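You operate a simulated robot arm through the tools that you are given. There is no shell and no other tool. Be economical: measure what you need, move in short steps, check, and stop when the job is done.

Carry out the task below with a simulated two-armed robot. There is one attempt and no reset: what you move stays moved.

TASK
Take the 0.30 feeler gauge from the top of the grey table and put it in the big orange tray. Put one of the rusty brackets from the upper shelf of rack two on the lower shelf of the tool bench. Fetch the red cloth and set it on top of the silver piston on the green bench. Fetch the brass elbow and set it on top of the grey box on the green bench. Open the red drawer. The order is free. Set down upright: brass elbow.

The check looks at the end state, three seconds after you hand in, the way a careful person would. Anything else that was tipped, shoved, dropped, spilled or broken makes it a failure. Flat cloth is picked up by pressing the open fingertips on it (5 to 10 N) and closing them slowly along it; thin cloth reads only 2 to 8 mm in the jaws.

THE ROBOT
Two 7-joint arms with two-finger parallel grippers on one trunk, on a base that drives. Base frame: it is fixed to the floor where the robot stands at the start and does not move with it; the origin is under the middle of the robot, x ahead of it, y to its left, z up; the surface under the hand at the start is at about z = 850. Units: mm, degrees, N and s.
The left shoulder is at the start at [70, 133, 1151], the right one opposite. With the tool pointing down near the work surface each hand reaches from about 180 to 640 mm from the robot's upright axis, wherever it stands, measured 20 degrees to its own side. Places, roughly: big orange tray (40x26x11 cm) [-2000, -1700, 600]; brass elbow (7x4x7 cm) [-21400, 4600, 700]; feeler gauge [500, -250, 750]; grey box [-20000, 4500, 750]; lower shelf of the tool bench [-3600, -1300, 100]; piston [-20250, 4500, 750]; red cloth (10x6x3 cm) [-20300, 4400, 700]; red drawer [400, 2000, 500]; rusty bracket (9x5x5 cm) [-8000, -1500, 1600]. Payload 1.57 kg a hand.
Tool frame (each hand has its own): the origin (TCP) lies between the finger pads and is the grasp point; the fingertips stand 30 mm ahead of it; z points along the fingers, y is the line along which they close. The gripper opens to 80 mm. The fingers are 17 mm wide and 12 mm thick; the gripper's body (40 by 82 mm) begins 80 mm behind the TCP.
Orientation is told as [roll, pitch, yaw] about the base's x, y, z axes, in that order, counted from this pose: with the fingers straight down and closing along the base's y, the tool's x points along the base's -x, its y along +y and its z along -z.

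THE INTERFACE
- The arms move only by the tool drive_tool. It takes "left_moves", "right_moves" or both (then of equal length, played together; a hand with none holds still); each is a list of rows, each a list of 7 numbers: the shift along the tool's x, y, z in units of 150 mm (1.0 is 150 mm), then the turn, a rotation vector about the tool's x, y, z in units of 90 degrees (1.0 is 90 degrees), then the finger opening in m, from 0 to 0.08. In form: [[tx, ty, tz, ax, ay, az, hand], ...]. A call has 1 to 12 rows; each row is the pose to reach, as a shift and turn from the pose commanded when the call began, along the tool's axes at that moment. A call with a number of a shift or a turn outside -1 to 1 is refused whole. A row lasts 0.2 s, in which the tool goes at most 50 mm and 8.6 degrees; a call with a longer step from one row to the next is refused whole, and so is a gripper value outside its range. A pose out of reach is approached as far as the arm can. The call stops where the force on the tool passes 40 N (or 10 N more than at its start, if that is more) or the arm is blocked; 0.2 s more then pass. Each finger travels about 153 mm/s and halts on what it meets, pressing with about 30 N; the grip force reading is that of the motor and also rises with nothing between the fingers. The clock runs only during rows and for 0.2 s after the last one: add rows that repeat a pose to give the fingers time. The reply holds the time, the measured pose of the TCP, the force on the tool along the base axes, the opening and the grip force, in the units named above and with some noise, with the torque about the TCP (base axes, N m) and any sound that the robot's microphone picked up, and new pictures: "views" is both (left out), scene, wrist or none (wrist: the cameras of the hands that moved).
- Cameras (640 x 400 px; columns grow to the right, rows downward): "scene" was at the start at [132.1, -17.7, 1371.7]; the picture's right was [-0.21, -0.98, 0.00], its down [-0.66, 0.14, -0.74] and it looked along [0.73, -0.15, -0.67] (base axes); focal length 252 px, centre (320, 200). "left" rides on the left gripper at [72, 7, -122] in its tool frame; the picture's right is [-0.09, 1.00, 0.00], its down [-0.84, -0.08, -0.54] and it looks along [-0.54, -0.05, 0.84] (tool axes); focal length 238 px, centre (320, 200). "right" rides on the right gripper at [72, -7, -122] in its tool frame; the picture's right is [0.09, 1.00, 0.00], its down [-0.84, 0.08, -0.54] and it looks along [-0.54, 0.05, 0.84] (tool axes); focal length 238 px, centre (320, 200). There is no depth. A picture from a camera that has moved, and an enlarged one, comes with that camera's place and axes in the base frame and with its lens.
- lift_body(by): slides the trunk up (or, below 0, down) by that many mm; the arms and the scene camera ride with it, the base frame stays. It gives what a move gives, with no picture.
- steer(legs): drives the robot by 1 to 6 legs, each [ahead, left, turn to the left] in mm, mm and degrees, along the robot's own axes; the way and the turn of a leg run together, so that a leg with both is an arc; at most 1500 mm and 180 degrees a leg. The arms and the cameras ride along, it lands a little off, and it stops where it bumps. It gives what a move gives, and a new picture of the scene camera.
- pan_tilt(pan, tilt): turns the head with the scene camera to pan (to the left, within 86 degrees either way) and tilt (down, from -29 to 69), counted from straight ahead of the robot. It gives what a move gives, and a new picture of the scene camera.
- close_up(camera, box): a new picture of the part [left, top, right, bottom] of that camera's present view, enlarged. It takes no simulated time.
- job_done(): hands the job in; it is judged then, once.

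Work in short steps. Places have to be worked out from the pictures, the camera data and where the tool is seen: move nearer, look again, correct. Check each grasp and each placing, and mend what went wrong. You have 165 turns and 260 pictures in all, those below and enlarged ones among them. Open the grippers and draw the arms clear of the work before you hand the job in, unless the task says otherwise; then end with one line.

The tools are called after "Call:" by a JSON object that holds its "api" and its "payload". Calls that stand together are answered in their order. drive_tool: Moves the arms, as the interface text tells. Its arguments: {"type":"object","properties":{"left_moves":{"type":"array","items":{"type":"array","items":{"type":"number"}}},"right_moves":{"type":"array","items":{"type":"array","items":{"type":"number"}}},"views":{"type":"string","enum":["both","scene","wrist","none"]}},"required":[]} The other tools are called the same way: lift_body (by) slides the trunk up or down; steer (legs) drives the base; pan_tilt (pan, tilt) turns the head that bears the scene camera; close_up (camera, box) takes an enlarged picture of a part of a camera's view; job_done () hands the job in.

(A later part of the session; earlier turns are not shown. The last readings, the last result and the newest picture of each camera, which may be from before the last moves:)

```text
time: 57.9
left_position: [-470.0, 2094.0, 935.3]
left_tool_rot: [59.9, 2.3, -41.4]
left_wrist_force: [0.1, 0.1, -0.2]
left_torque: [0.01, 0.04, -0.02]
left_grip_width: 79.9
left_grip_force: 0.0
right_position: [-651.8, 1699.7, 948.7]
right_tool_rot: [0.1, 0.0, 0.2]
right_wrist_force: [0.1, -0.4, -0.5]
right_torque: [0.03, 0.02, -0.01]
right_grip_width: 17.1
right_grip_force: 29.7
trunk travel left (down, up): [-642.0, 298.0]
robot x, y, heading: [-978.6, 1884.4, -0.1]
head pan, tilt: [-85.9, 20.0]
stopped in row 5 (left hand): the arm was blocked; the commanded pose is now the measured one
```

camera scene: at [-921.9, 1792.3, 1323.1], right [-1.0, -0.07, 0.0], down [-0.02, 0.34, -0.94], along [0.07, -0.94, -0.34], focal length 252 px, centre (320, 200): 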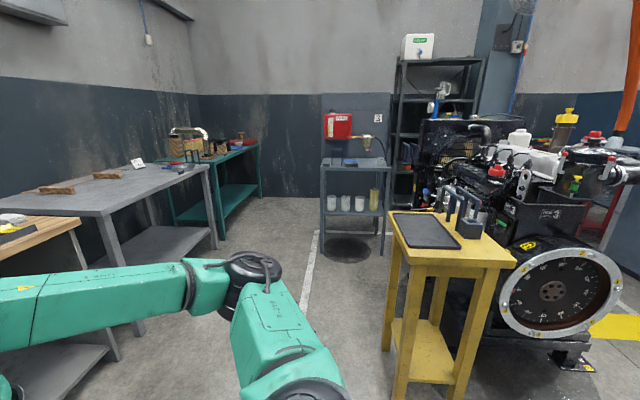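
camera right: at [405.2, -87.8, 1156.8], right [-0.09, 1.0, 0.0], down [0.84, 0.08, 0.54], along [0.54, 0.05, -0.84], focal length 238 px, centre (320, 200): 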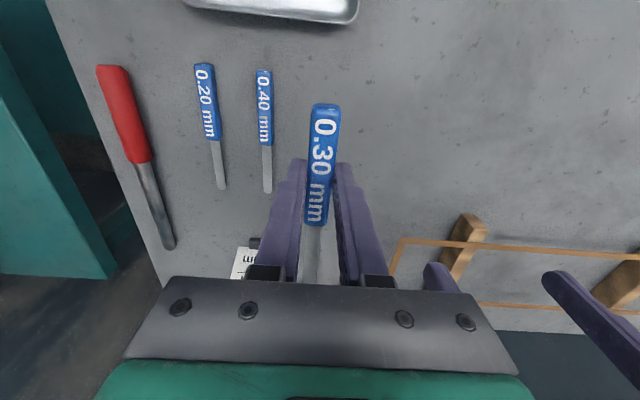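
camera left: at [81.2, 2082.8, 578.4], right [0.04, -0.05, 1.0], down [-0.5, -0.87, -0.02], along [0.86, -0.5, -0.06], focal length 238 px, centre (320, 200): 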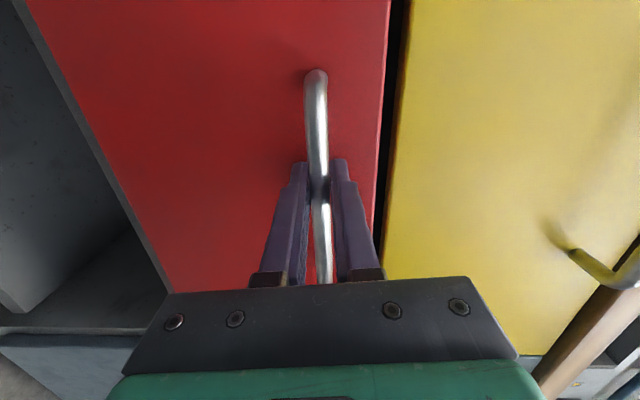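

Still blocked, so I'm looking at the left arm's configuration.

Call:
{"api": "pan_tilt", "payload": {"pan": 45, "tilt": 45}}

```text
time: 60.0
left_position: [-472.1, 2094.7, 934.5]
left_tool_rot: [59.8, 2.3, -41.4]
left_wrist_force: [0.2, -0.9, 0.1]
left_torque: [0.0, -0.01, -0.01]
left_grip_width: 79.9
left_grip_force: 0.0
right_position: [-651.3, 1699.5, 949.3]
right_tool_rot: [0.0, 0.1, 0.1]
right_wrist_force: [-0.5, -0.3, -0.7]
right_torque: [0.01, 0.01, 0.01]
right_grip_width: 16.8
right_grip_force: 29.7
trunk travel left (down, up): [-642.0, 298.0]
robot x, y, heading: [-980.0, 1885.1, -0.0]
head pan, tilt: [45.0, 45.0]
camera scene: at [-871.0, 1942.8, 1284.5], right [0.71, -0.71, 0.0], down [-0.5, -0.5, -0.71], along [0.5, 0.5, -0.71], focal length 252 px, centre (320, 200)
```

scene: 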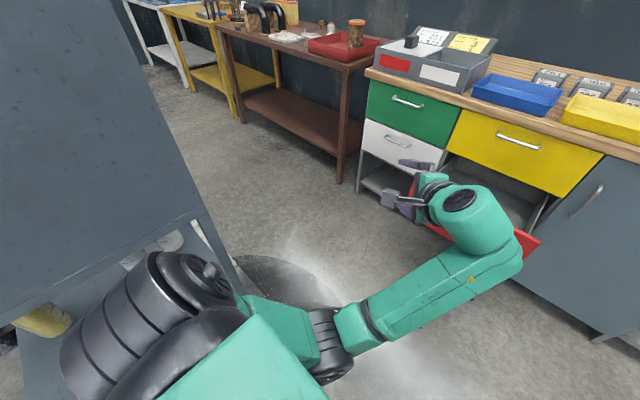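

The elbow is low and rolled over. I'm trying a different way down: pitching to down with yaw −90.

Call:
{"api": "drive_tool", "payload": {"left_moves": [[0, 0, 0, 0.069, -0.031, 0.054, 0.08], [0, 0, 0, 0.139, -0.063, 0.108, 0.08], [0, 0, 0, 0.208, -0.094, 0.163, 0.08], [0, 0, 0, 0.278, -0.125, 0.217, 0.08], [0, 0, 0, 0.347, -0.157, 0.271, 0.08], [0, 0, 0, 0.417, -0.188, 0.325, 0.08], [0, 0, 0, 0.486, -0.219, 0.38, 0.08], [0, 0, 0, 0.556, -0.251, 0.434, 0.08], [0, 0, 0, 0.625, -0.282, 0.488, 0.08]], "views": "scene"}}

```text
time: 62.0
left_position: [-430.3, 2110.2, 932.2]
left_tool_rot: [-2.0, 1.4, -90.1]
left_wrist_force: [-0.7, 1.2, -0.1]
left_torque: [0.03, 0.03, 0.05]
left_grip_width: 80.0
left_grip_force: 0.1
left hand out of reach, approached as far as the arm can: row 6, 7, 8, 9
right_position: [-651.2, 1699.2, 949.5]
right_tool_rot: [0.1, 0.0, 0.2]
right_wrist_force: [-0.4, 0.3, -0.4]
right_torque: [-0.02, -0.01, 0.02]
right_grip_width: 17.1
right_grip_force: 29.7
trunk travel left (down, up): [-642.0, 298.0]
robot x, y, heading: [-979.8, 1882.9, 0.1]
head pan, tilt: [45.0, 45.0]
camera scene: at [-871.2, 1942.6, 1284.4], right [0.71, -0.71, 0.0], down [-0.5, -0.5, -0.71], along [0.5, 0.5, -0.71], focal length 252 px, centre (320, 200)
```

scene: 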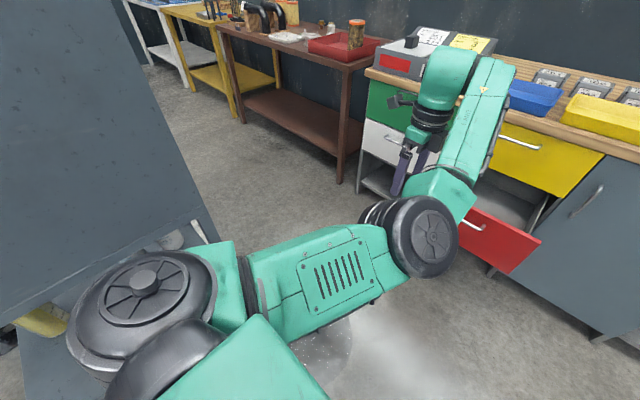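

It's now pointing down at yaw −90. I'm rotating yaw back to 0.

Call:
{"api": "drive_tool", "payload": {"left_moves": [[0, 0, 0, 0, 0, -0.09, 0.08], [0, 0, 0, 0, 0, -0.18, 0.08], [0, 0, 0, 0, 0, -0.27, 0.08], [0, 0, 0, 0, 0, -0.36, 0.08], [0, 0, 0, 0, 0, -0.45, 0.08], [0, 0, 0, 0, 0, -0.54, 0.08], [0, 0, 0, 0, 0, -0.63, 0.08], [0, 0, 0, 0, 0, -0.72, 0.08], [0, 0, 0, 0, 0, -0.81, 0.08], [0, 0, 0, 0, 0, -0.9, 0.08], [0, 0, 0, 0, 0, -0.99, 0.08]], "views": "scene"}}

```text
time: 64.4
left_position: [-431.5, 2113.8, 932.1]
left_tool_rot: [1.5, 1.9, -0.6]
left_wrist_force: [-0.1, 0.5, -0.4]
left_torque: [0.02, 0.01, 0.03]
left_grip_width: 80.0
left_grip_force: 0.0
right_position: [-650.8, 1700.8, 948.6]
right_tool_rot: [0.0, 0.0, 0.2]
right_wrist_force: [-0.1, 1.1, -0.5]
right_torque: [0.02, -0.03, 0.01]
right_grip_width: 16.8
right_grip_force: 30.1
trunk travel left (down, up): [-642.0, 298.0]
robot x, y, heading: [-978.9, 1887.8, -0.2]
head pan, tilt: [45.0, 45.0]
camera scene: at [-871.0, 1942.8, 1284.5], right [0.71, -0.71, 0.0], down [-0.5, -0.5, -0.71], along [0.5, 0.5, -0.71], focal length 252 px, centre (320, 200)
```

scene: 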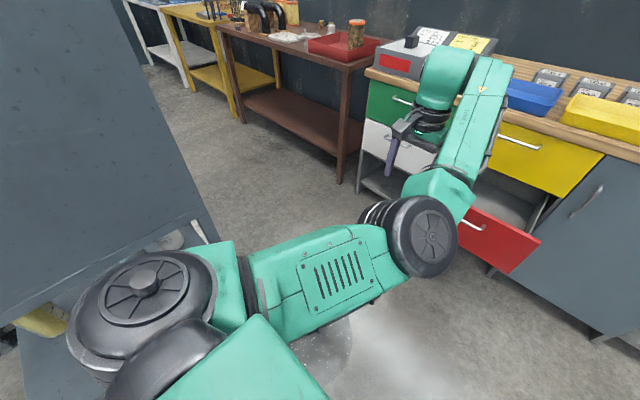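

Restored. I'm tucking the left arm, then driving towards the rack-three area and facing −y.

Call:
{"api": "drive_tool", "payload": {"left_moves": [[0.25, -0.1, -0.1, 0, 0, 0, 0.05], [0.5, -0.2, -0.2, 0, 0, 0, 0.05], [0.75, -0.3, -0.3, 0, 0, 0, 0.05], [1.0, -0.4, -0.4, 0, 0, 0, 0.05]], "views": "none"}}

Call:
{"api": "steer", "payload": {"legs": [[115, -793, 0], [115, -793, 0], [0, 0, -90]]}}

Call:
{"api": "pan_tilt", "payload": {"pan": -35, "tilt": 15}}

```text
time: 65.4
left_position: [-431.4, 2117.4, 972.7]
left_tool_rot: [1.4, 2.0, -0.7]
left_wrist_force: [0.6, -0.1, 0.0]
left_torque: [-0.02, 0.0, 0.03]
left_grip_width: 50.1
left_grip_force: 0.0
left hand out of reach, approached as far as the arm can: row 1, 2, 3, 4
right_position: [-651.3, 1699.3, 949.2]
right_tool_rot: [0.0, 0.0, 0.1]
right_wrist_force: [1.4, -1.0, -1.4]
right_torque: [0.01, -0.03, 0.0]
right_grip_width: 16.8
right_grip_force: 30.5
trunk travel left (down, up): [-642.0, 298.0]
robot x, y, heading: [-978.3, 1889.4, -0.2]
head pan, tilt: [45.0, 45.0]
```

```text
time: 77.4
left_position: [-512.3, -247.2, 972.6]
left_tool_rot: [1.4, 2.0, -90.0]
left_wrist_force: [-0.4, 0.1, -0.2]
left_torque: [-0.03, 0.0, 0.01]
left_grip_width: 50.1
left_grip_force: 0.1
right_position: [-933.1, -33.7, 948.0]
right_tool_rot: [0.0, 0.0, -89.4]
right_wrist_force: [-1.6, 1.0, -0.4]
right_torque: [0.01, 0.01, 0.01]
right_grip_width: 16.8
right_grip_force: 30.0
trunk travel left (down, up): [-642.0, 298.0]
robot x, y, heading: [-749.0, 297.3, -89.6]
head pan, tilt: [45.0, 45.0]
camera scene: at [-690.5, 188.7, 1284.5], right [-0.7, -0.71, 0.0], down [-0.51, 0.49, -0.71], along [0.51, -0.49, -0.71], focal length 252 px, centre (320, 200)
```

scene: 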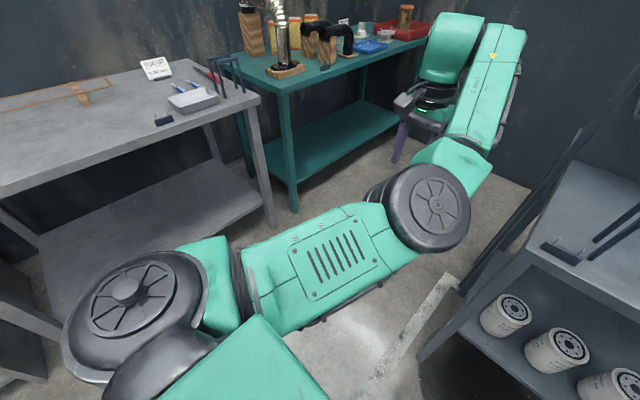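

```text
time: 79.0
left_position: [-511.4, -247.1, 972.8]
left_tool_rot: [1.5, 1.9, -90.1]
left_wrist_force: [0.0, -0.2, 0.3]
left_torque: [-0.02, -0.01, 0.01]
left_grip_width: 49.9
left_grip_force: 0.0
right_position: [-932.5, -34.2, 948.1]
right_tool_rot: [0.0, 0.0, -89.4]
right_wrist_force: [0.5, 0.4, 0.3]
right_torque: [0.0, -0.01, 0.01]
right_grip_width: 16.8
right_grip_force: 30.0
trunk travel left (down, up): [-642.0, 298.0]
robot x, y, heading: [-747.4, 293.3, -89.4]
head pan, tilt: [-35.0, 15.0]
camera scene: at [-801.3, 168.5, 1331.2], right [-0.83, 0.56, 0.0], down [0.15, 0.21, -0.97], along [-0.55, -0.8, -0.26], focal length 252 px, centre (320, 200)
```

scene: 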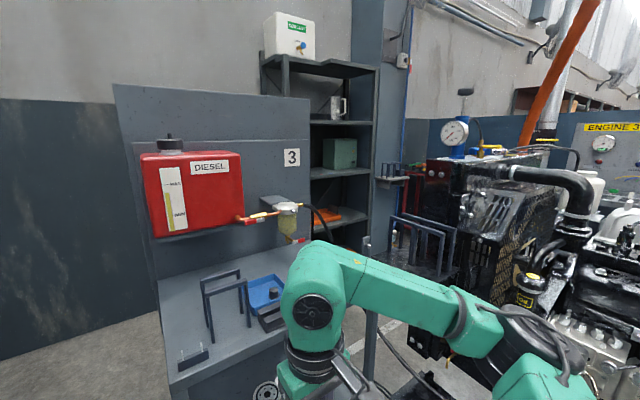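

The rack-3 orange tray is visible behind the diesel stand. First I'm un-kinking the left arm: raise the hand, then retract.

Call:
{"api": "drive_tool", "payload": {"left_moves": [[0, 0, -0.3, 0, 0, 0, 0.05], [0, 0, -0.6, 0, 0, 0, 0.05], [0, 0, -0.9, 0, 0, 0, 0.05], [0.2, 0, -1, 0, 0, 0, 0.05], [0.5, 0, -1, 0, 0, 0, 0.05], [0.8, 0, -1, 0, 0, 0, 0.05]], "views": "none"}}

Call:
{"api": "drive_tool", "payload": {"left_moves": [[0.3, 0, 0, 0, 0, 0, 0.05], [0.6, 0, 0, 0, 0, 0, 0.05], [0.9, 0, 0, 0, 0, 0, 0.05]], "views": "none"}}

Call:
{"api": "pan_tilt", "payload": {"pan": 30, "tilt": 40}}

```text
time: 80.4
left_position: [-499.9, -139.3, 1134.0]
left_tool_rot: [0.5, 1.9, -89.4]
left_wrist_force: [-0.4, 0.7, -0.3]
left_torque: [-0.02, 0.01, -0.01]
left_grip_width: 50.2
left_grip_force: 0.1
left hand out of reach, approached as far as the arm can: row 3, 6
right_position: [-931.9, -32.4, 949.2]
right_tool_rot: [0.0, -0.2, -89.4]
right_wrist_force: [0.1, 0.0, -1.0]
right_torque: [-0.01, 0.01, 0.01]
right_grip_width: 16.9
right_grip_force: 30.0
trunk travel left (down, up): [-642.0, 298.0]
robot x, y, heading: [-751.6, 297.2, -89.5]
head pan, tilt: [-35.0, 15.0]
```

```text
time: 81.2
left_position: [-461.1, -54.6, 1156.2]
left_tool_rot: [1.1, 3.2, -90.1]
left_wrist_force: [-0.2, -0.1, -0.4]
left_torque: [0.0, 0.02, 0.03]
left_grip_width: 50.1
left_grip_force: 0.2
left hand out of reach, approached as far as the arm can: row 1, 2, 3
right_position: [-932.4, -32.9, 950.1]
right_tool_rot: [0.0, -0.1, -89.4]
right_wrist_force: [-0.5, 0.8, -0.1]
right_torque: [0.01, -0.02, -0.01]
right_grip_width: 16.9
right_grip_force: 29.9
trunk travel left (down, up): [-642.0, 298.0]
robot x, y, heading: [-751.1, 297.0, -89.6]
head pan, tilt: [-35.0, 15.0]
```

```text
time: 82.5
left_position: [-460.7, -56.1, 1157.2]
left_tool_rot: [1.0, 2.6, -90.1]
left_wrist_force: [0.7, -0.6, -0.2]
left_torque: [-0.01, 0.01, -0.02]
left_grip_width: 50.3
left_grip_force: 0.0
right_position: [-931.3, -33.1, 948.3]
right_tool_rot: [0.0, -0.1, -89.4]
right_wrist_force: [-0.2, 0.1, -1.1]
right_torque: [0.01, -0.01, 0.01]
right_grip_width: 16.8
right_grip_force: 29.8
trunk travel left (down, up): [-642.0, 298.0]
robot x, y, heading: [-753.3, 294.3, -89.5]
head pan, tilt: [30.0, 40.0]
camera scene: at [-799.6, 167.8, 1338.4], right [-0.84, 0.55, 0.0], down [0.1, 0.15, -0.98], along [-0.54, -0.82, -0.18], focal length 252 px, centre (320, 200)
```

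scene: 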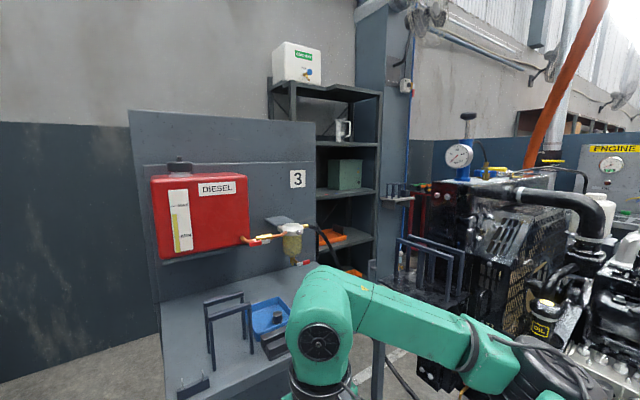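

The head seems not to have moved, so I'm retrying the pan.

Call:
{"api": "pan_tilt", "payload": {"pan": 25, "tilt": 45}}

```text
time: 83.2
left_position: [-461.1, -55.4, 1158.5]
left_tool_rot: [1.1, 2.7, -90.2]
left_wrist_force: [0.3, 0.0, -0.4]
left_torque: [0.02, 0.03, -0.03]
left_grip_width: 49.8
left_grip_force: 0.1
right_position: [-933.0, -33.2, 948.7]
right_tool_rot: [0.1, 0.0, -89.4]
right_wrist_force: [0.1, 0.6, 0.1]
right_torque: [0.0, 0.01, 0.01]
right_grip_width: 16.7
right_grip_force: 30.6
trunk travel left (down, up): [-642.0, 298.0]
robot x, y, heading: [-750.7, 297.7, -89.4]
head pan, tilt: [25.0, 45.0]
camera scene: at [-799.8, 168.0, 1338.4], right [-0.84, 0.55, 0.0], down [0.1, 0.15, -0.98], along [-0.54, -0.82, -0.18], focal length 252 px, centre (320, 200)
```

scene: 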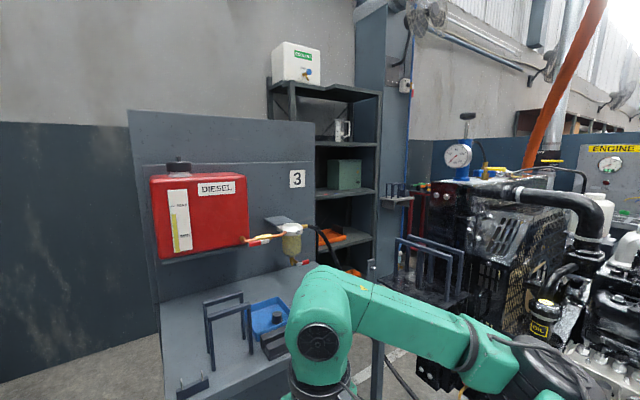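

The left elbow is likely jamming the head, so I'm moving the left hand outward and forward.

Call:
{"api": "drive_tool", "payload": {"left_moves": [[-0.1, 0.25, 0.0, 0, 0, 0, 0.05], [-0.2, 0.5, 0, 0, 0, 0, 0.05], [-0.3, 0.75, 0, 0, 0, 0, 0.05], [-0.5, 0.9, 0, 0, 0, 0, 0.05]], "views": "none"}}

Call:
{"api": "pan_tilt", "payload": {"pan": 30, "tilt": 40}}

```text
time: 84.2
left_position: [-325.8, -130.7, 1159.8]
left_tool_rot: [1.1, 1.9, -90.1]
left_wrist_force: [0.8, -0.9, 0.1]
left_torque: [-0.01, 0.04, -0.01]
left_grip_width: 50.0
left_grip_force: 0.0
right_position: [-930.7, -35.0, 950.2]
right_tool_rot: [-0.1, 0.1, -89.4]
right_wrist_force: [-0.6, -0.9, -1.5]
right_torque: [0.04, -0.01, 0.03]
right_grip_width: 17.0
right_grip_force: 29.9
trunk travel left (down, up): [-642.0, 298.0]
robot x, y, heading: [-746.9, 299.2, -89.4]
head pan, tilt: [25.0, 45.0]
```

```text
time: 84.8
left_position: [-328.9, -128.5, 1161.0]
left_tool_rot: [1.3, 1.9, -90.1]
left_wrist_force: [0.1, -0.4, -0.5]
left_torque: [0.0, 0.04, -0.01]
left_grip_width: 49.9
left_grip_force: 0.2
right_position: [-932.0, -33.3, 948.7]
right_tool_rot: [-0.1, -0.1, -89.4]
right_wrist_force: [0.4, 0.0, -0.3]
right_torque: [0.03, 0.02, 0.01]
right_grip_width: 17.1
right_grip_force: 30.3
trunk travel left (down, up): [-642.0, 298.0]
robot x, y, heading: [-750.8, 296.3, -89.3]
head pan, tilt: [30.0, 40.0]
camera scene: at [-705.3, 172.6, 1291.7], right [-0.86, -0.51, 0.0], down [-0.33, 0.55, -0.77], along [0.39, -0.66, -0.64], focal length 252 px, centre (320, 200)
```

scene: 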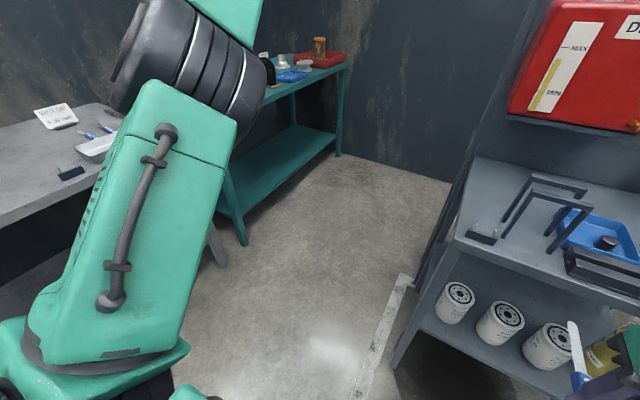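

Head freed; the elbow is now up and out. I'm bringing the left hand down and in.

Call:
{"api": "drive_tool", "payload": {"left_moves": [[0, 0, 0.3, 0, 0, 0, 0.05], [0, -0.05, 0.6, 0, 0, 0, 0.05], [0, -0.2, 0.85, 0, 0, 0, 0.05], [0, -0.4, 1, 0, 0, 0, 0.05], [0, -0.65, 1, 0, 0, 0, 0.05], [0.1, -0.9, 1, 0, 0, 0, 0.05], [0.3, -1, 1, 0, 0, 0, 0.05]], "views": "scene"}}

```text
time: 86.5
left_position: [-396.1, -135.0, 1008.4]
left_tool_rot: [1.3, 1.9, -90.0]
left_wrist_force: [-0.4, -0.4, -0.8]
left_torque: [0.0, 0.0, -0.01]
left_grip_width: 49.9
left_grip_force: 0.1
left hand out of reach, approached as far as the arm can: row 5, 6, 7
right_position: [-932.3, -33.6, 950.0]
right_tool_rot: [0.0, 0.0, -89.4]
right_wrist_force: [0.2, -0.6, -0.8]
right_torque: [-0.04, 0.01, -0.01]
right_grip_width: 16.6
right_grip_force: 30.1
trunk travel left (down, up): [-642.0, 298.0]
robot x, y, heading: [-748.3, 294.2, -89.5]
head pan, tilt: [30.0, 40.0]
camera scene: at [-705.5, 172.4, 1291.7], right [-0.86, -0.51, 0.0], down [-0.33, 0.55, -0.77], along [0.39, -0.66, -0.64], focal length 252 px, centre (320, 200)
```

scene: 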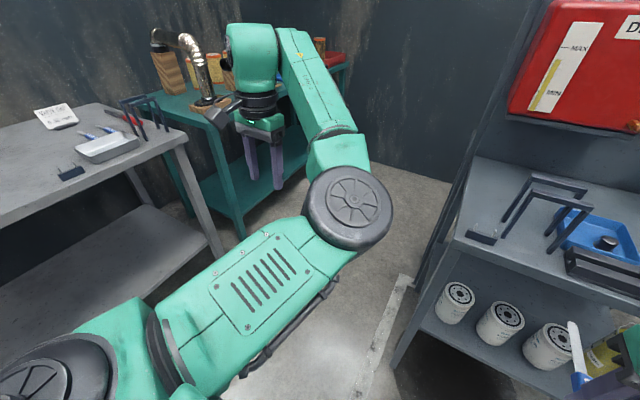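

The left elbow is flipped inward. I'm trying to park the left arm by swinging the hand out to the left and back.

Call:
{"api": "drive_tool", "payload": {"left_moves": [[0, 0.3, 0, 0, 0, 0, 0.05], [0, 0.6, 0, 0, 0, 0, 0.05], [0.1, 0.85, 0, 0, 0, 0, 0.05], [0.3, 1, 0, 0, 0, 0, 0.05], [0.6, 1, 0, 0, 0, 0, 0.05], [0.9, 1, 0, 0, 0, 0, 0.05]], "views": "none"}}

Call:
{"api": "drive_tool", "payload": {"left_moves": [[0.2, 0.2, 0, 0, 0, 0, 0.05], [0.5, 0.25, 0, 0, 0, 0, 0.05], [0.8, 0.25, 0, 0, 0, 0, 0.05], [1, 0.25, 0, 0, 0, 0, 0.05]], "views": "scene"}}

```text
time: 87.8
left_position: [-245.6, 3.4, 1019.2]
left_tool_rot: [1.3, 1.9, -90.1]
left_wrist_force: [0.2, 0.8, -0.6]
left_torque: [0.0, 0.0, -0.03]
left_grip_width: 50.1
left_grip_force: 0.1
right_position: [-931.6, -32.9, 949.9]
right_tool_rot: [0.1, -0.1, -89.4]
right_wrist_force: [-0.4, 0.5, -0.6]
right_torque: [0.02, 0.02, 0.0]
right_grip_width: 17.0
right_grip_force: 29.9
trunk travel left (down, up): [-642.0, 298.0]
robot x, y, heading: [-746.3, 298.1, -89.5]
head pan, tilt: [30.0, 40.0]
```

```text
time: 88.8
left_position: [-210.2, 155.0, 1025.0]
left_tool_rot: [1.3, 1.8, -90.1]
left_wrist_force: [1.0, -0.1, 0.6]
left_torque: [-0.01, -0.02, -0.02]
left_grip_width: 50.2
left_grip_force: 0.0
right_position: [-931.1, -33.2, 949.1]
right_tool_rot: [0.0, -0.1, -89.3]
right_wrist_force: [0.4, -0.3, -0.1]
right_torque: [-0.01, 0.02, -0.02]
right_grip_width: 17.2
right_grip_force: 30.0
trunk travel left (down, up): [-642.0, 298.0]
robot x, y, heading: [-745.6, 301.2, -89.6]
head pan, tilt: [30.0, 40.0]
camera scene: at [-704.5, 173.6, 1291.8], right [-0.86, -0.51, 0.0], down [-0.33, 0.55, -0.77], along [0.39, -0.66, -0.64], focal length 252 px, centre (320, 200)
```

scene: 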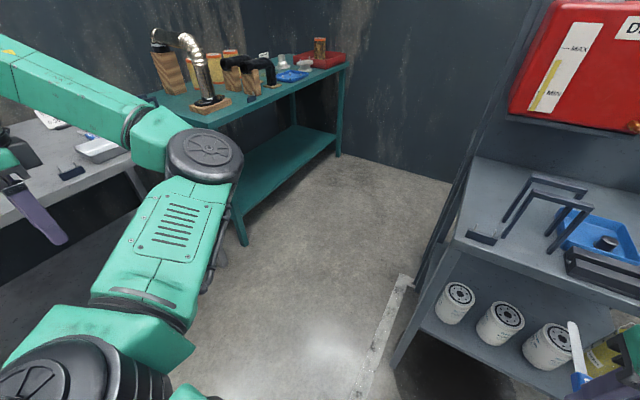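

I'm trying an orientation trick: pointing the fingers inward while moving forward, so the forearm and elbow are pushed to the outside.

Call:
{"api": "drive_tool", "payload": {"left_moves": [[-0.1, 0, 0, 0.09, 0, 0, 0.05], [-0.2, 0, 0, 0.18, 0, 0, 0.05], [-0.3, 0, 0, 0.27, 0, 0, 0.05], [-0.4, 0, 0, 0.36, 0, 0, 0.05], [-0.5, 0, 0, 0.45, 0, 0, 0.05], [-0.6, 0, 0, 0.54, 0, 0, 0.05], [-0.7, 0, 0, 0.63, 0, 0, 0.05], [-0.8, 0, 0, 0.72, 0, 0, 0.05], [-0.9, 0, 0, 0.81, 0, 0, 0.05], [-1, 0, 0, 0.9, 0, 0, 0.05], [-1, 0, 0, 0.99, 0, 0, 0.05]], "views": "scene"}}

```text
time: 91.2
left_position: [-364.9, 30.5, 939.7]
left_tool_rot: [-87.7, 1.9, -89.6]
left_wrist_force: [-0.5, 0.1, -0.3]
left_torque: [-0.02, 0.05, -0.01]
left_grip_width: 49.8
left_grip_force: 0.0
left hand out of reach, approached as far as the arm can: row 5, 6, 7, 8, 9, 10, 11
right_position: [-931.3, -33.0, 948.4]
right_tool_rot: [-0.1, 0.0, -89.3]
right_wrist_force: [0.7, 0.1, -0.5]
right_torque: [-0.01, 0.02, -0.02]
right_grip_width: 16.8
right_grip_force: 29.9
trunk travel left (down, up): [-642.0, 298.0]
robot x, y, heading: [-745.6, 298.7, -89.5]
head pan, tilt: [30.0, 40.0]
camera scene: at [-703.9, 172.0, 1291.7], right [-0.86, -0.51, 0.0], down [-0.33, 0.55, -0.77], along [0.39, -0.66, -0.64], focal length 252 px, centre (320, 200)
```

scene: 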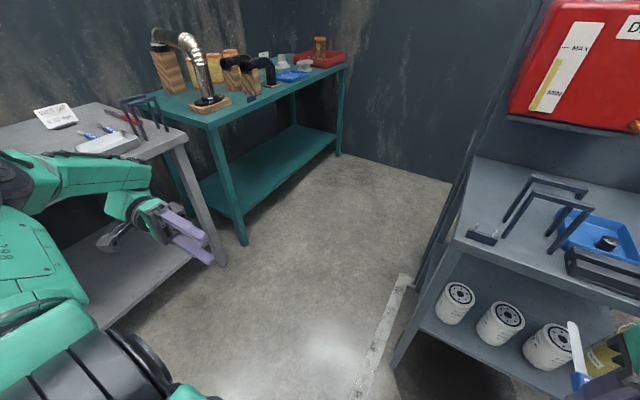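

The elbow is now on the outside. I'm rolling the hand back to down in place.

Call:
{"api": "drive_tool", "payload": {"left_moves": [[0, 0, 0, -0.09, 0, 0, 0.05], [0, 0, 0, -0.18, 0, 0, 0.05], [0, 0, 0, -0.27, 0, 0, 0.05], [0, 0, 0, -0.36, 0, 0, 0.05], [0, 0, 0, -0.45, 0, 0, 0.05], [0, 0, 0, -0.54, 0, 0, 0.05], [0, 0, 0, -0.63, 0, 0, 0.05], [0, 0, 0, -0.72, 0, 0, 0.05], [0, 0, 0, -0.81, 0, 0, 0.05], [0, 0, 0, -0.9, 0, 0, 0.05], [0, 0, 0, -0.99, 0, 0, 0.05]], "views": "scene"}}

```text
time: 93.7
left_position: [-364.8, 32.9, 944.2]
left_tool_rot: [0.7, 2.0, -89.3]
left_wrist_force: [-0.5, 0.6, 0.7]
left_torque: [0.0, -0.05, 0.01]
left_grip_width: 50.0
left_grip_force: 0.0
right_position: [-933.5, -31.4, 951.4]
right_tool_rot: [-0.1, -0.2, -89.4]
right_wrist_force: [-1.3, 0.1, -0.5]
right_torque: [-0.01, 0.02, 0.02]
right_grip_width: 16.8
right_grip_force: 29.7
trunk travel left (down, up): [-642.0, 298.0]
robot x, y, heading: [-747.4, 294.4, -89.4]
head pan, tilt: [30.0, 40.0]
camera scene: at [-705.7, 175.6, 1292.0], right [-0.86, -0.51, 0.0], down [-0.33, 0.55, -0.77], along [0.39, -0.66, -0.64], focal length 252 px, centre (320, 200)
```

scene: 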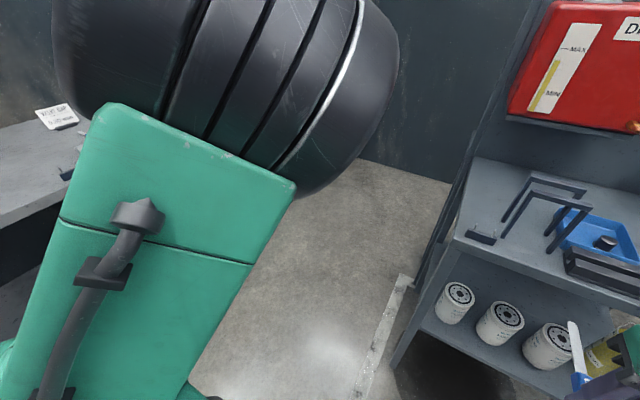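

It flips back when rolling down. The right arm can do everything, so I'm parking the left arm in the compact fingers-inward pose.

Call:
{"api": "drive_tool", "payload": {"left_moves": [[0, 0, 0, 0.09, 0, 0, 0.02], [0, 0, 0, 0.18, 0, 0, 0.02], [0, 0, 0, 0.27, 0, 0, 0.02], [0, 0, 0, 0.36, 0, 0, 0.02], [0, 0, 0, 0.45, 0, 0, 0.02], [0, 0, 0, 0.54, 0, 0, 0.02], [0, 0, 0, 0.63, 0, 0, 0.02], [0, 0, 0, 0.72, 0, 0, 0.02], [0, 0, 0, 0.81, 0, 0, 0.02], [0, 0, 0, 0.9, 0, 0, 0.02], [0, 0, 0, 0.99, 0, 0, 0.02]], "views": "none"}}

Call:
{"api": "drive_tool", "payload": {"left_moves": [[0.1, 0, -0.25, 0, 0, 0, 0.02], [0.3, 0, -0.3, 0, 0, 0, 0.02], [0.6, 0, -0.3, 0, 0, 0, 0.02]], "views": "none"}}

Call:
{"api": "pan_tilt", "payload": {"pan": -60, "tilt": 20}}

```text
time: 96.0
left_position: [-366.9, 30.4, 946.7]
left_tool_rot: [-87.7, 1.9, -89.9]
left_wrist_force: [-0.2, -0.9, -1.0]
left_torque: [0.02, 0.04, -0.02]
left_grip_width: 20.0
left_grip_force: 0.1
right_position: [-931.0, -32.8, 949.9]
right_tool_rot: [-0.2, -0.1, -89.4]
right_wrist_force: [0.0, 0.3, -0.2]
right_torque: [-0.02, 0.05, 0.01]
right_grip_width: 17.0
right_grip_force: 29.9
trunk travel left (down, up): [-642.0, 298.0]
robot x, y, heading: [-752.4, 294.7, -89.4]
head pan, tilt: [30.0, 40.0]
```

```text
time: 96.8
left_position: [-369.5, 72.7, 924.6]
left_tool_rot: [-87.6, 2.0, -90.1]
left_wrist_force: [0.7, -0.3, 0.1]
left_torque: [0.0, -0.03, 0.02]
left_grip_width: 20.1
left_grip_force: 0.0
left hand out of reach, approached as far as the arm can: row 1, 2, 3
right_position: [-932.2, -32.2, 949.6]
right_tool_rot: [0.0, 0.0, -89.4]
right_wrist_force: [0.0, -0.9, -1.0]
right_torque: [0.01, 0.01, 0.02]
right_grip_width: 16.9
right_grip_force: 29.4
trunk travel left (down, up): [-642.0, 298.0]
robot x, y, heading: [-744.2, 294.9, -89.2]
head pan, tilt: [30.0, 40.0]
```

```text
time: 98.5
left_position: [-370.2, 72.9, 923.8]
left_tool_rot: [-87.7, 1.9, -90.0]
left_wrist_force: [-0.3, 0.4, 0.1]
left_torque: [-0.01, 0.03, 0.01]
left_grip_width: 20.1
left_grip_force: 0.0
right_position: [-932.0, -33.6, 949.6]
right_tool_rot: [0.0, 0.0, -89.4]
right_wrist_force: [-0.1, -0.6, -1.1]
right_torque: [0.0, -0.01, 0.01]
right_grip_width: 16.9
right_grip_force: 29.9
trunk travel left (down, up): [-642.0, 298.0]
robot x, y, heading: [-751.6, 296.4, -89.6]
head pan, tilt: [-60.0, 20.0]
camera scene: at [-828.6, 198.2, 1323.1], right [-0.51, 0.86, 0.0], down [0.29, 0.17, -0.94], along [-0.81, -0.48, -0.34], focal length 252 px, centre (320, 200)
```

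scene: 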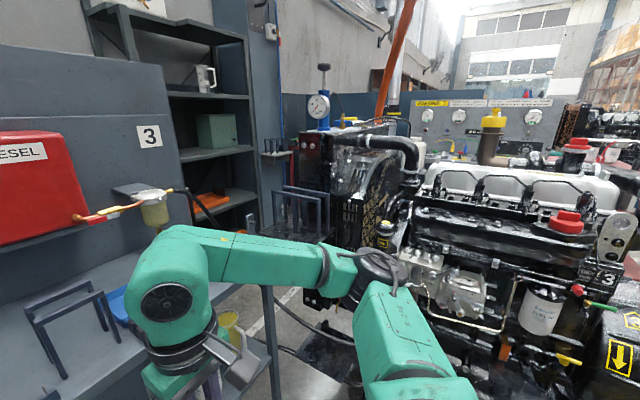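

The engine and hoses block the direct way. I'll go around the diesel stand on its +x side, between it and the teal bench, then approach rack 3 from behind the stand.

Call:
{"api": "steer", "payload": {"legs": [[0, 410, 0], [500, 0, 0]]}}

Call:
{"api": "pan_tilt", "payload": {"pan": 0, "tilt": 35}}

```text
time: 101.7
left_position: [32.1, 23.5, 924.8]
left_tool_rot: [-88.4, 1.8, -90.8]
left_wrist_force: [-0.2, 0.4, 0.3]
left_torque: [-0.01, -0.02, -0.02]
left_grip_width: 19.9
left_grip_force: 0.1
right_position: [-529.3, -77.8, 948.5]
right_tool_rot: [0.1, -0.1, -89.8]
right_wrist_force: [0.1, -1.0, -1.3]
right_torque: [0.02, -0.05, 0.01]
right_grip_width: 17.0
right_grip_force: 30.6
trunk travel left (down, up): [-642.0, 298.0]
robot x, y, heading: [-340.8, 250.3, -90.2]
head pan, tilt: [-60.0, 20.0]
stopped in leg 2: the robot was blocked; the commanded pose is now the measured one
camera scene: at [-425.2, 152.4, 1322.9], right [-0.5, 0.87, 0.0], down [0.3, 0.17, -0.94], along [-0.81, -0.47, -0.34], focal length 252 px, centre (320, 200)
```

scene: 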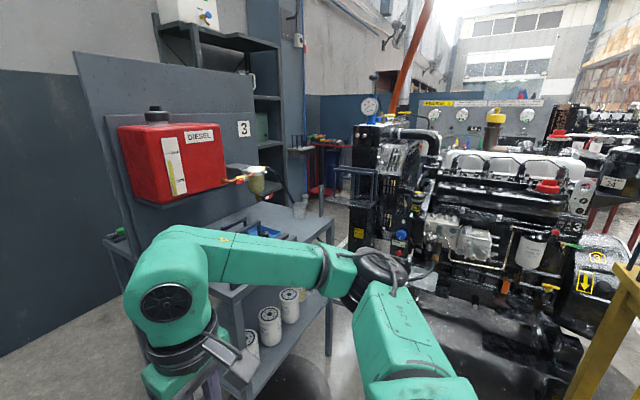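

```text
time: 103.0
left_position: [31.9, 23.9, 924.5]
left_tool_rot: [-88.5, 1.9, -90.9]
left_wrist_force: [0.7, 0.6, -0.6]
left_torque: [-0.01, 0.01, -0.02]
left_grip_width: 19.8
left_grip_force: 0.1
right_position: [-529.6, -77.1, 948.4]
right_tool_rot: [0.0, 0.0, -89.9]
right_wrist_force: [-0.5, 0.0, -0.2]
right_torque: [0.01, 0.0, 0.0]
right_grip_width: 16.7
right_grip_force: 30.2
trunk travel left (down, up): [-642.0, 298.0]
robot x, y, heading: [-342.0, 248.5, -90.2]
head pan, tilt: [0.0, 35.0]
camera scene: at [-343.3, 112.0, 1299.3], right [-1.0, 0.0, 0.0], down [0.0, 0.57, -0.82], along [0.0, -0.82, -0.57], focal length 252 px, centre (320, 200)
```

scene: 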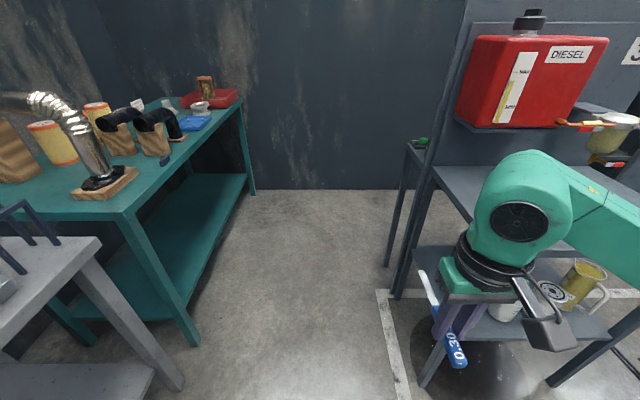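

Blocked after 48 mm. I'm checking the left side for the contact.

Call:
{"api": "pan_tilt", "payload": {"pan": 60, "tilt": 40}}

```text
time: 104.3
left_position: [31.9, 25.0, 925.7]
left_tool_rot: [-88.5, 1.9, -90.8]
left_wrist_force: [0.1, -0.2, 0.3]
left_torque: [0.02, -0.01, 0.04]
left_grip_width: 20.0
left_grip_force: 0.0
right_position: [-527.5, -76.9, 948.7]
right_tool_rot: [0.0, 0.0, -89.9]
right_wrist_force: [-0.2, -0.4, -0.4]
right_torque: [0.02, 0.0, 0.01]
right_grip_width: 17.0
right_grip_force: 29.7
trunk travel left (down, up): [-642.0, 298.0]
robot x, y, heading: [-342.4, 251.0, -90.1]
head pan, tilt: [60.0, 40.0]
camera scene: at [-269.6, 157.4, 1291.7], right [-0.5, -0.87, 0.0], down [-0.56, 0.32, -0.77], along [0.66, -0.38, -0.64], focal length 252 px, centre (320, 200)
```

scene: 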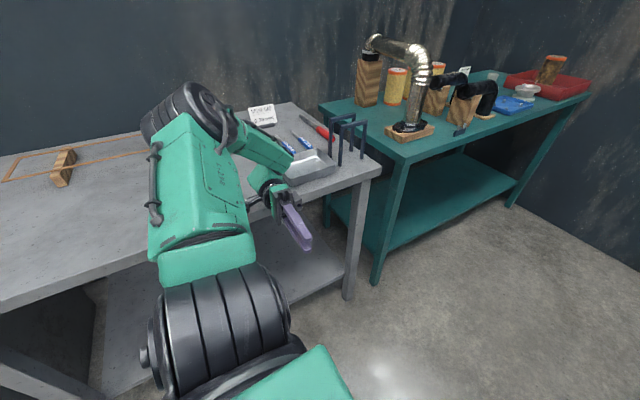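

The left arm overhangs the grey table. I'm checking closely whether it touches the pan.

Call:
{"api": "close_up", "payload": {"camera": "scene", "box": [180, 80, 400, 270]}}

```text
2.11 times, centred on (290, 175) of scene
camera zoom: at [-269.6, 157.4, 1291.7], right [-0.5, -0.87, 0.0], down [-0.56, 0.32, -0.77], along [0.66, -0.38, -0.64], focal length 531 px, centre (383, 253)
```

zoom: 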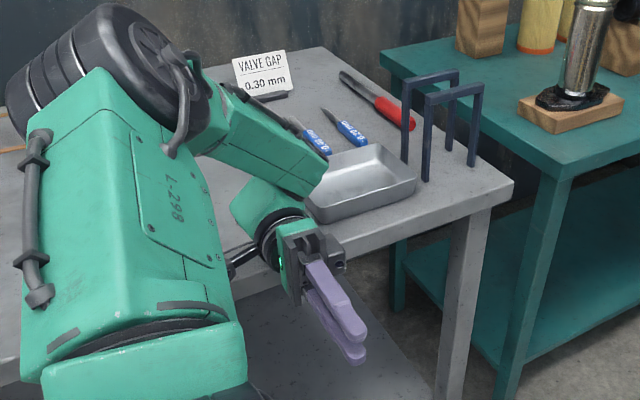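

The forearm is close to the table edge. I'm backing out, and I'll travel sideways facing −x, which is narrower: back up, then turn to heading 180.

Call:
{"api": "steer", "payload": {"legs": [[-200, 0, 0], [0, -350, 0], [0, 0, -90]]}}

Call:
{"api": "pan_tilt", "payload": {"pan": 50, "tilt": 35}}

```text
time: 105.2
left_position: [30.5, 38.8, 928.4]
left_tool_rot: [-88.2, 0.8, -91.3]
left_wrist_force: [-0.8, -0.4, 0.3]
left_torque: [0.0, 0.01, -0.02]
left_grip_width: 20.1
left_grip_force: 0.1
right_position: [-530.7, -55.8, 948.6]
right_tool_rot: [-0.1, -0.1, -90.0]
right_wrist_force: [0.1, 0.4, -0.3]
right_torque: [-0.04, 0.03, 0.0]
right_grip_width: 16.8
right_grip_force: 30.2
trunk travel left (down, up): [-642.0, 298.0]
robot x, y, heading: [-340.5, 268.6, -90.6]
head pan, tilt: [60.0, 40.0]
stopped in leg 1: the robot was blocked; the commanded pose is now the measured one
camera scene: at [-270.0, 176.6, 1291.6], right [-0.5, -0.86, 0.0], down [-0.55, 0.33, -0.77], along [0.66, -0.39, -0.64], focal length 252 px, centre (320, 200)
```

scene: 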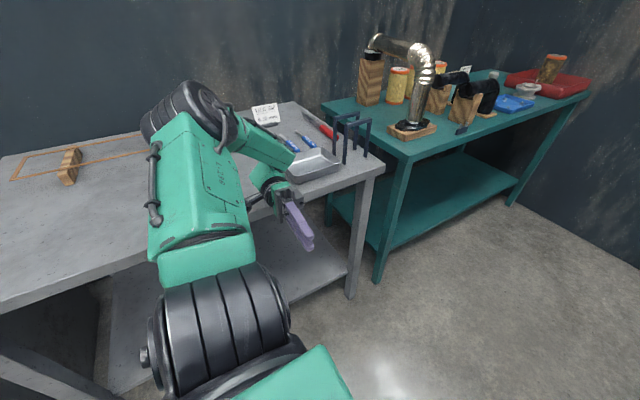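

```text
time: 105.9
left_position: [31.4, 39.2, 928.9]
left_tool_rot: [-88.2, 0.7, -91.3]
left_wrist_force: [-0.6, -0.3, 0.2]
left_torque: [0.03, -0.02, 0.01]
left_grip_width: 20.1
left_grip_force: 0.0
right_position: [-530.9, -55.4, 950.2]
right_tool_rot: [0.0, -0.2, -90.1]
right_wrist_force: [0.4, -0.4, -0.6]
right_torque: [-0.02, 0.0, 0.02]
right_grip_width: 17.1
right_grip_force: 29.7
trunk travel left (down, up): [-642.0, 298.0]
robot x, y, heading: [-342.4, 269.6, -90.4]
head pan, tilt: [50.0, 35.0]
camera scene: at [-276.0, 164.9, 1299.3], right [-0.65, -0.76, 0.0], down [-0.44, 0.37, -0.82], along [0.62, -0.53, -0.57], focal length 252 px, centre (320, 200)
```

scene: 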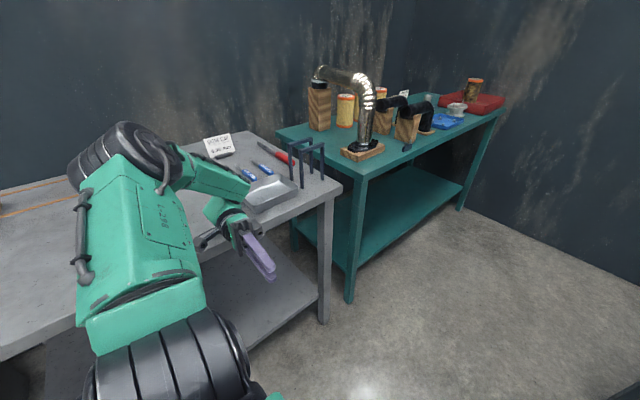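

The forearm or elbow seems to rest on the table, blocking both ways. Lifting the trunk should free it.

Call:
{"api": "lift_body", "payload": {"by": 150}}

Call:
{"api": "pan_tilt", "payload": {"pan": 62, "tilt": 45}}

```text
time: 107.7
left_position: [32.0, 38.5, 1079.1]
left_tool_rot: [-88.3, 0.7, -91.3]
left_wrist_force: [0.2, -0.7, -0.1]
left_torque: [-0.01, 0.02, -0.01]
left_grip_width: 20.1
left_grip_force: 0.1
right_position: [-531.1, -55.1, 1098.2]
right_tool_rot: [0.0, -0.1, -90.1]
right_wrist_force: [-0.2, 0.0, -0.4]
right_torque: [0.01, -0.02, 0.0]
right_grip_width: 16.7
right_grip_force: 29.9
trunk travel left (down, up): [-792.0, 148.0]
robot x, y, heading: [-347.0, 267.6, -90.1]
head pan, tilt: [50.0, 35.0]
```

```text
time: 108.4
left_position: [31.5, 38.9, 1077.9]
left_tool_rot: [-88.3, 0.8, -91.3]
left_wrist_force: [0.0, -1.3, -0.2]
left_torque: [0.0, -0.01, 0.0]
left_grip_width: 19.8
left_grip_force: 0.0
right_position: [-530.7, -55.7, 1099.2]
right_tool_rot: [0.0, -0.1, -90.1]
right_wrist_force: [-0.8, 0.1, -0.5]
right_torque: [0.0, -0.01, -0.02]
right_grip_width: 16.9
right_grip_force: 29.6
trunk travel left (down, up): [-792.0, 148.0]
robot x, y, heading: [-340.8, 271.6, -90.3]
head pan, tilt: [62.0, 45.0]
camera scene: at [-271.6, 182.5, 1434.5], right [-0.47, -0.88, 0.0], down [-0.62, 0.34, -0.71], along [0.62, -0.34, -0.71], focal length 252 px, centre (320, 200)
```

scene: 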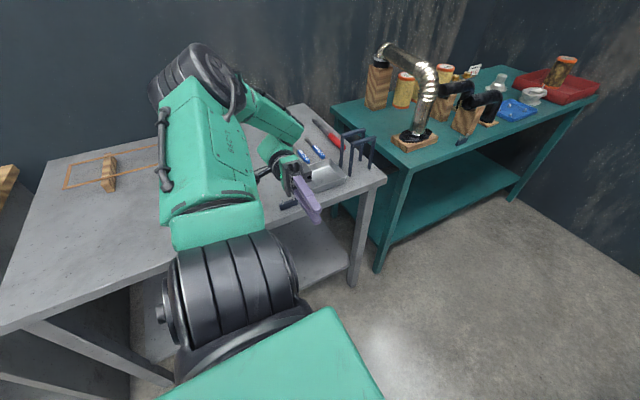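

Freed and raised. Now I'm backing away to open floor and turning to face −x.

Call:
{"api": "steer", "payload": {"legs": [[0, -400, 0], [-200, 0, 0]]}}

Call:
{"api": "pan_tilt", "payload": {"pan": 50, "tilt": 35}}

```text
time: 112.1
left_position: [-370.4, 239.7, 1078.7]
left_tool_rot: [-88.2, 0.9, -91.3]
left_wrist_force: [-0.4, -0.6, 0.3]
left_torque: [0.0, -0.03, -0.04]
left_grip_width: 20.1
left_grip_force: 0.1
right_position: [-931.1, 146.8, 1099.8]
right_tool_rot: [0.0, 0.0, -90.1]
right_wrist_force: [1.0, 0.1, -0.6]
right_torque: [0.02, -0.01, 0.03]
right_grip_width: 17.0
right_grip_force: 30.2
trunk travel left (down, up): [-792.0, 148.0]
robot x, y, heading: [-745.4, 475.1, -90.3]
head pan, tilt: [62.0, 45.0]
camera scene: at [-673.0, 383.5, 1434.3], right [-0.47, -0.88, 0.0], down [-0.62, 0.34, -0.71], along [0.62, -0.33, -0.71], focal length 252 px, centre (320, 200)
```

scene: 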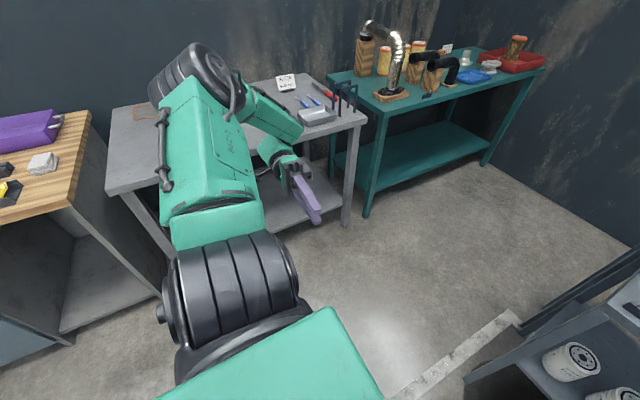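

```text
time: 112.8
left_position: [-370.0, 243.1, 1078.5]
left_tool_rot: [-88.2, 0.7, -91.3]
left_wrist_force: [0.6, -0.5, 0.2]
left_torque: [-0.01, 0.02, 0.01]
left_grip_width: 19.8
left_grip_force: 0.2
right_position: [-931.6, 148.6, 1099.3]
right_tool_rot: [0.0, 0.0, -90.1]
right_wrist_force: [-0.7, 0.4, -0.2]
right_torque: [-0.01, 0.01, 0.03]
right_grip_width: 17.0
right_grip_force: 30.3
trunk travel left (down, up): [-792.0, 148.0]
robot x, y, heading: [-745.5, 476.3, -90.3]
head pan, tilt: [50.0, 35.0]
camera scene: at [-677.6, 368.6, 1449.3], right [-0.65, -0.76, 0.0], down [-0.44, 0.37, -0.82], along [0.63, -0.53, -0.57], focal length 252 px, centre (320, 200)
```

scene: 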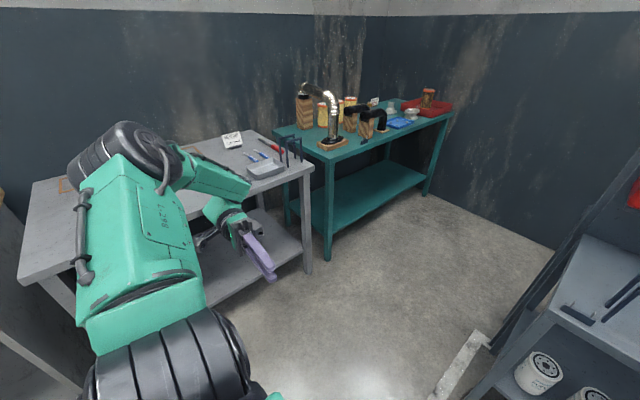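

All looks undisturbed. I'm turning right 90°, then backing to x≈−200 and sliding left (−y).

Call:
{"api": "steer", "payload": {"legs": [[0, 0, -90], [-540, 0, 0], [0, 600, 0]]}}

Call:
{"api": "pan_tilt", "payload": {"pan": 50, "tilt": 30}}

```text
time: 122.8
left_position: [-464.3, -496.8, 1078.1]
left_tool_rot: [-88.1, 0.8, 177.2]
left_wrist_force: [-0.2, 0.5, 0.3]
left_torque: [0.03, 0.02, -0.01]
left_grip_width: 20.0
left_grip_force: 0.1
right_position: [-543.5, 65.5, 1098.4]
right_tool_rot: [0.1, 0.0, 178.4]
right_wrist_force: [0.3, -0.6, -0.8]
right_torque: [-0.04, -0.01, 0.0]
right_grip_width: 17.0
right_grip_force: 29.9
trunk travel left (down, up): [-792.0, 148.0]
robot x, y, heading: [-219.3, -130.1, 178.2]
head pan, tilt: [50.0, 35.0]
camera scene: at [-330.1, -194.4, 1449.3], right [-0.75, 0.67, 0.0], down [0.38, 0.43, -0.82], along [-0.55, -0.61, -0.57], focal length 252 px, centre (320, 200)
```

scene: 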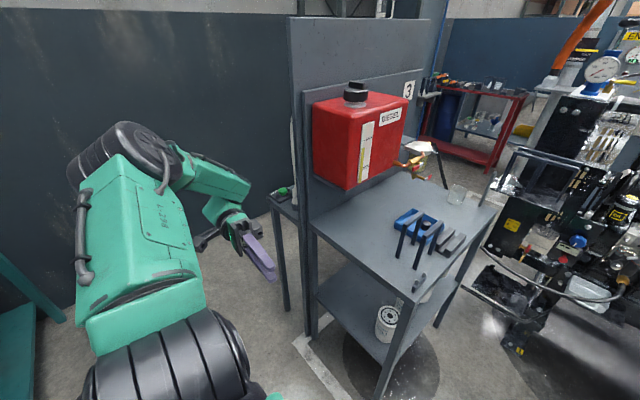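

```text
time: 123.5
left_position: [-464.9, -498.1, 1078.0]
left_tool_rot: [-88.1, 0.7, 177.2]
left_wrist_force: [0.2, -0.1, -0.5]
left_torque: [-0.01, -0.01, 0.05]
left_grip_width: 20.0
left_grip_force: 0.1
right_position: [-543.5, 64.9, 1098.6]
right_tool_rot: [-0.1, -0.1, 178.5]
right_wrist_force: [-1.0, 0.1, -1.0]
right_torque: [-0.01, 0.01, -0.05]
right_grip_width: 17.1
right_grip_force: 29.9
trunk travel left (down, up): [-792.0, 148.0]
robot x, y, heading: [-225.2, -130.4, 178.2]
head pan, tilt: [50.0, 30.0]
camera scene: at [-331.7, -197.3, 1457.0], right [-0.75, 0.67, 0.0], down [0.33, 0.37, -0.87], along [-0.58, -0.65, -0.5], focal length 252 px, centre (320, 200)
```

scene: 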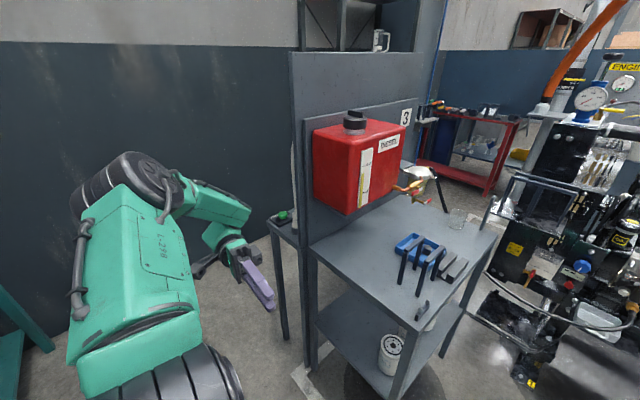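

The gap behind the board is tight for the sprawled left arm. I'm refolding it via fingers-forward with the elbow out (yaw +90, then pitch down).

Call:
{"api": "drive_tool", "payload": {"left_moves": [[-0.1, 0, 0, 0, -0.09, 0, 0.02], [-0.2, 0, 0, 0, -0.18, 0, 0.02], [-0.3, 0, 0, 0, -0.27, 0, 0.02], [-0.4, 0, 0, 0, -0.36, 0, 0.02], [-0.5, 0, 0, 0, -0.45, 0, 0.02], [-0.6, 0, 0, 0, -0.54, 0, 0.02], [-0.6, 0, 0, 0, -0.63, 0, 0.02], [-0.6, 0, 0, 0, -0.72, 0, 0.02], [-0.6, 0, 0, 0, -0.81, 0, 0.02], [-0.6, 0, 0, 0, -0.9, 0, 0.02], [-0.6, 0, 0, 0, -0.99, 0, 0.02]], "views": "scene"}}

```text
time: 125.8
left_position: [-554.8, -493.1, 1077.8]
left_tool_rot: [-89.2, -1.9, -93.6]
left_wrist_force: [-0.1, 0.9, -0.4]
left_torque: [-0.02, 0.03, 0.01]
left_grip_width: 20.4
left_grip_force: 0.1
right_position: [-544.3, 65.9, 1099.6]
right_tool_rot: [0.0, -0.1, 178.4]
right_wrist_force: [0.1, 0.3, 0.1]
right_torque: [0.01, -0.01, 0.02]
right_grip_width: 17.2
right_grip_force: 30.3
trunk travel left (down, up): [-792.0, 148.0]
robot x, y, heading: [-221.2, -129.9, 178.2]
head pan, tilt: [50.0, 30.0]
camera scene: at [-331.5, -196.6, 1457.1], right [-0.75, 0.67, 0.0], down [0.33, 0.37, -0.87], along [-0.58, -0.65, -0.5], focal length 252 px, centre (320, 200)
```

scene: 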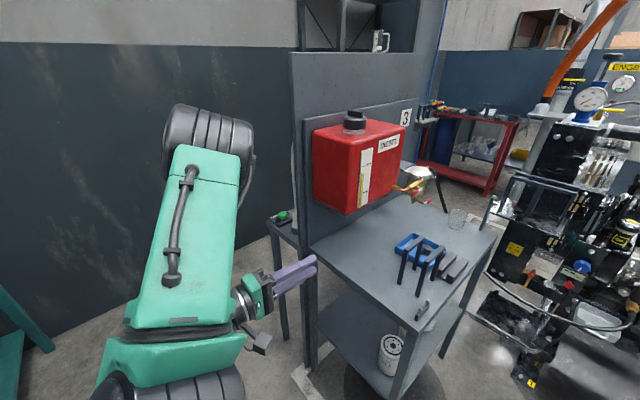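

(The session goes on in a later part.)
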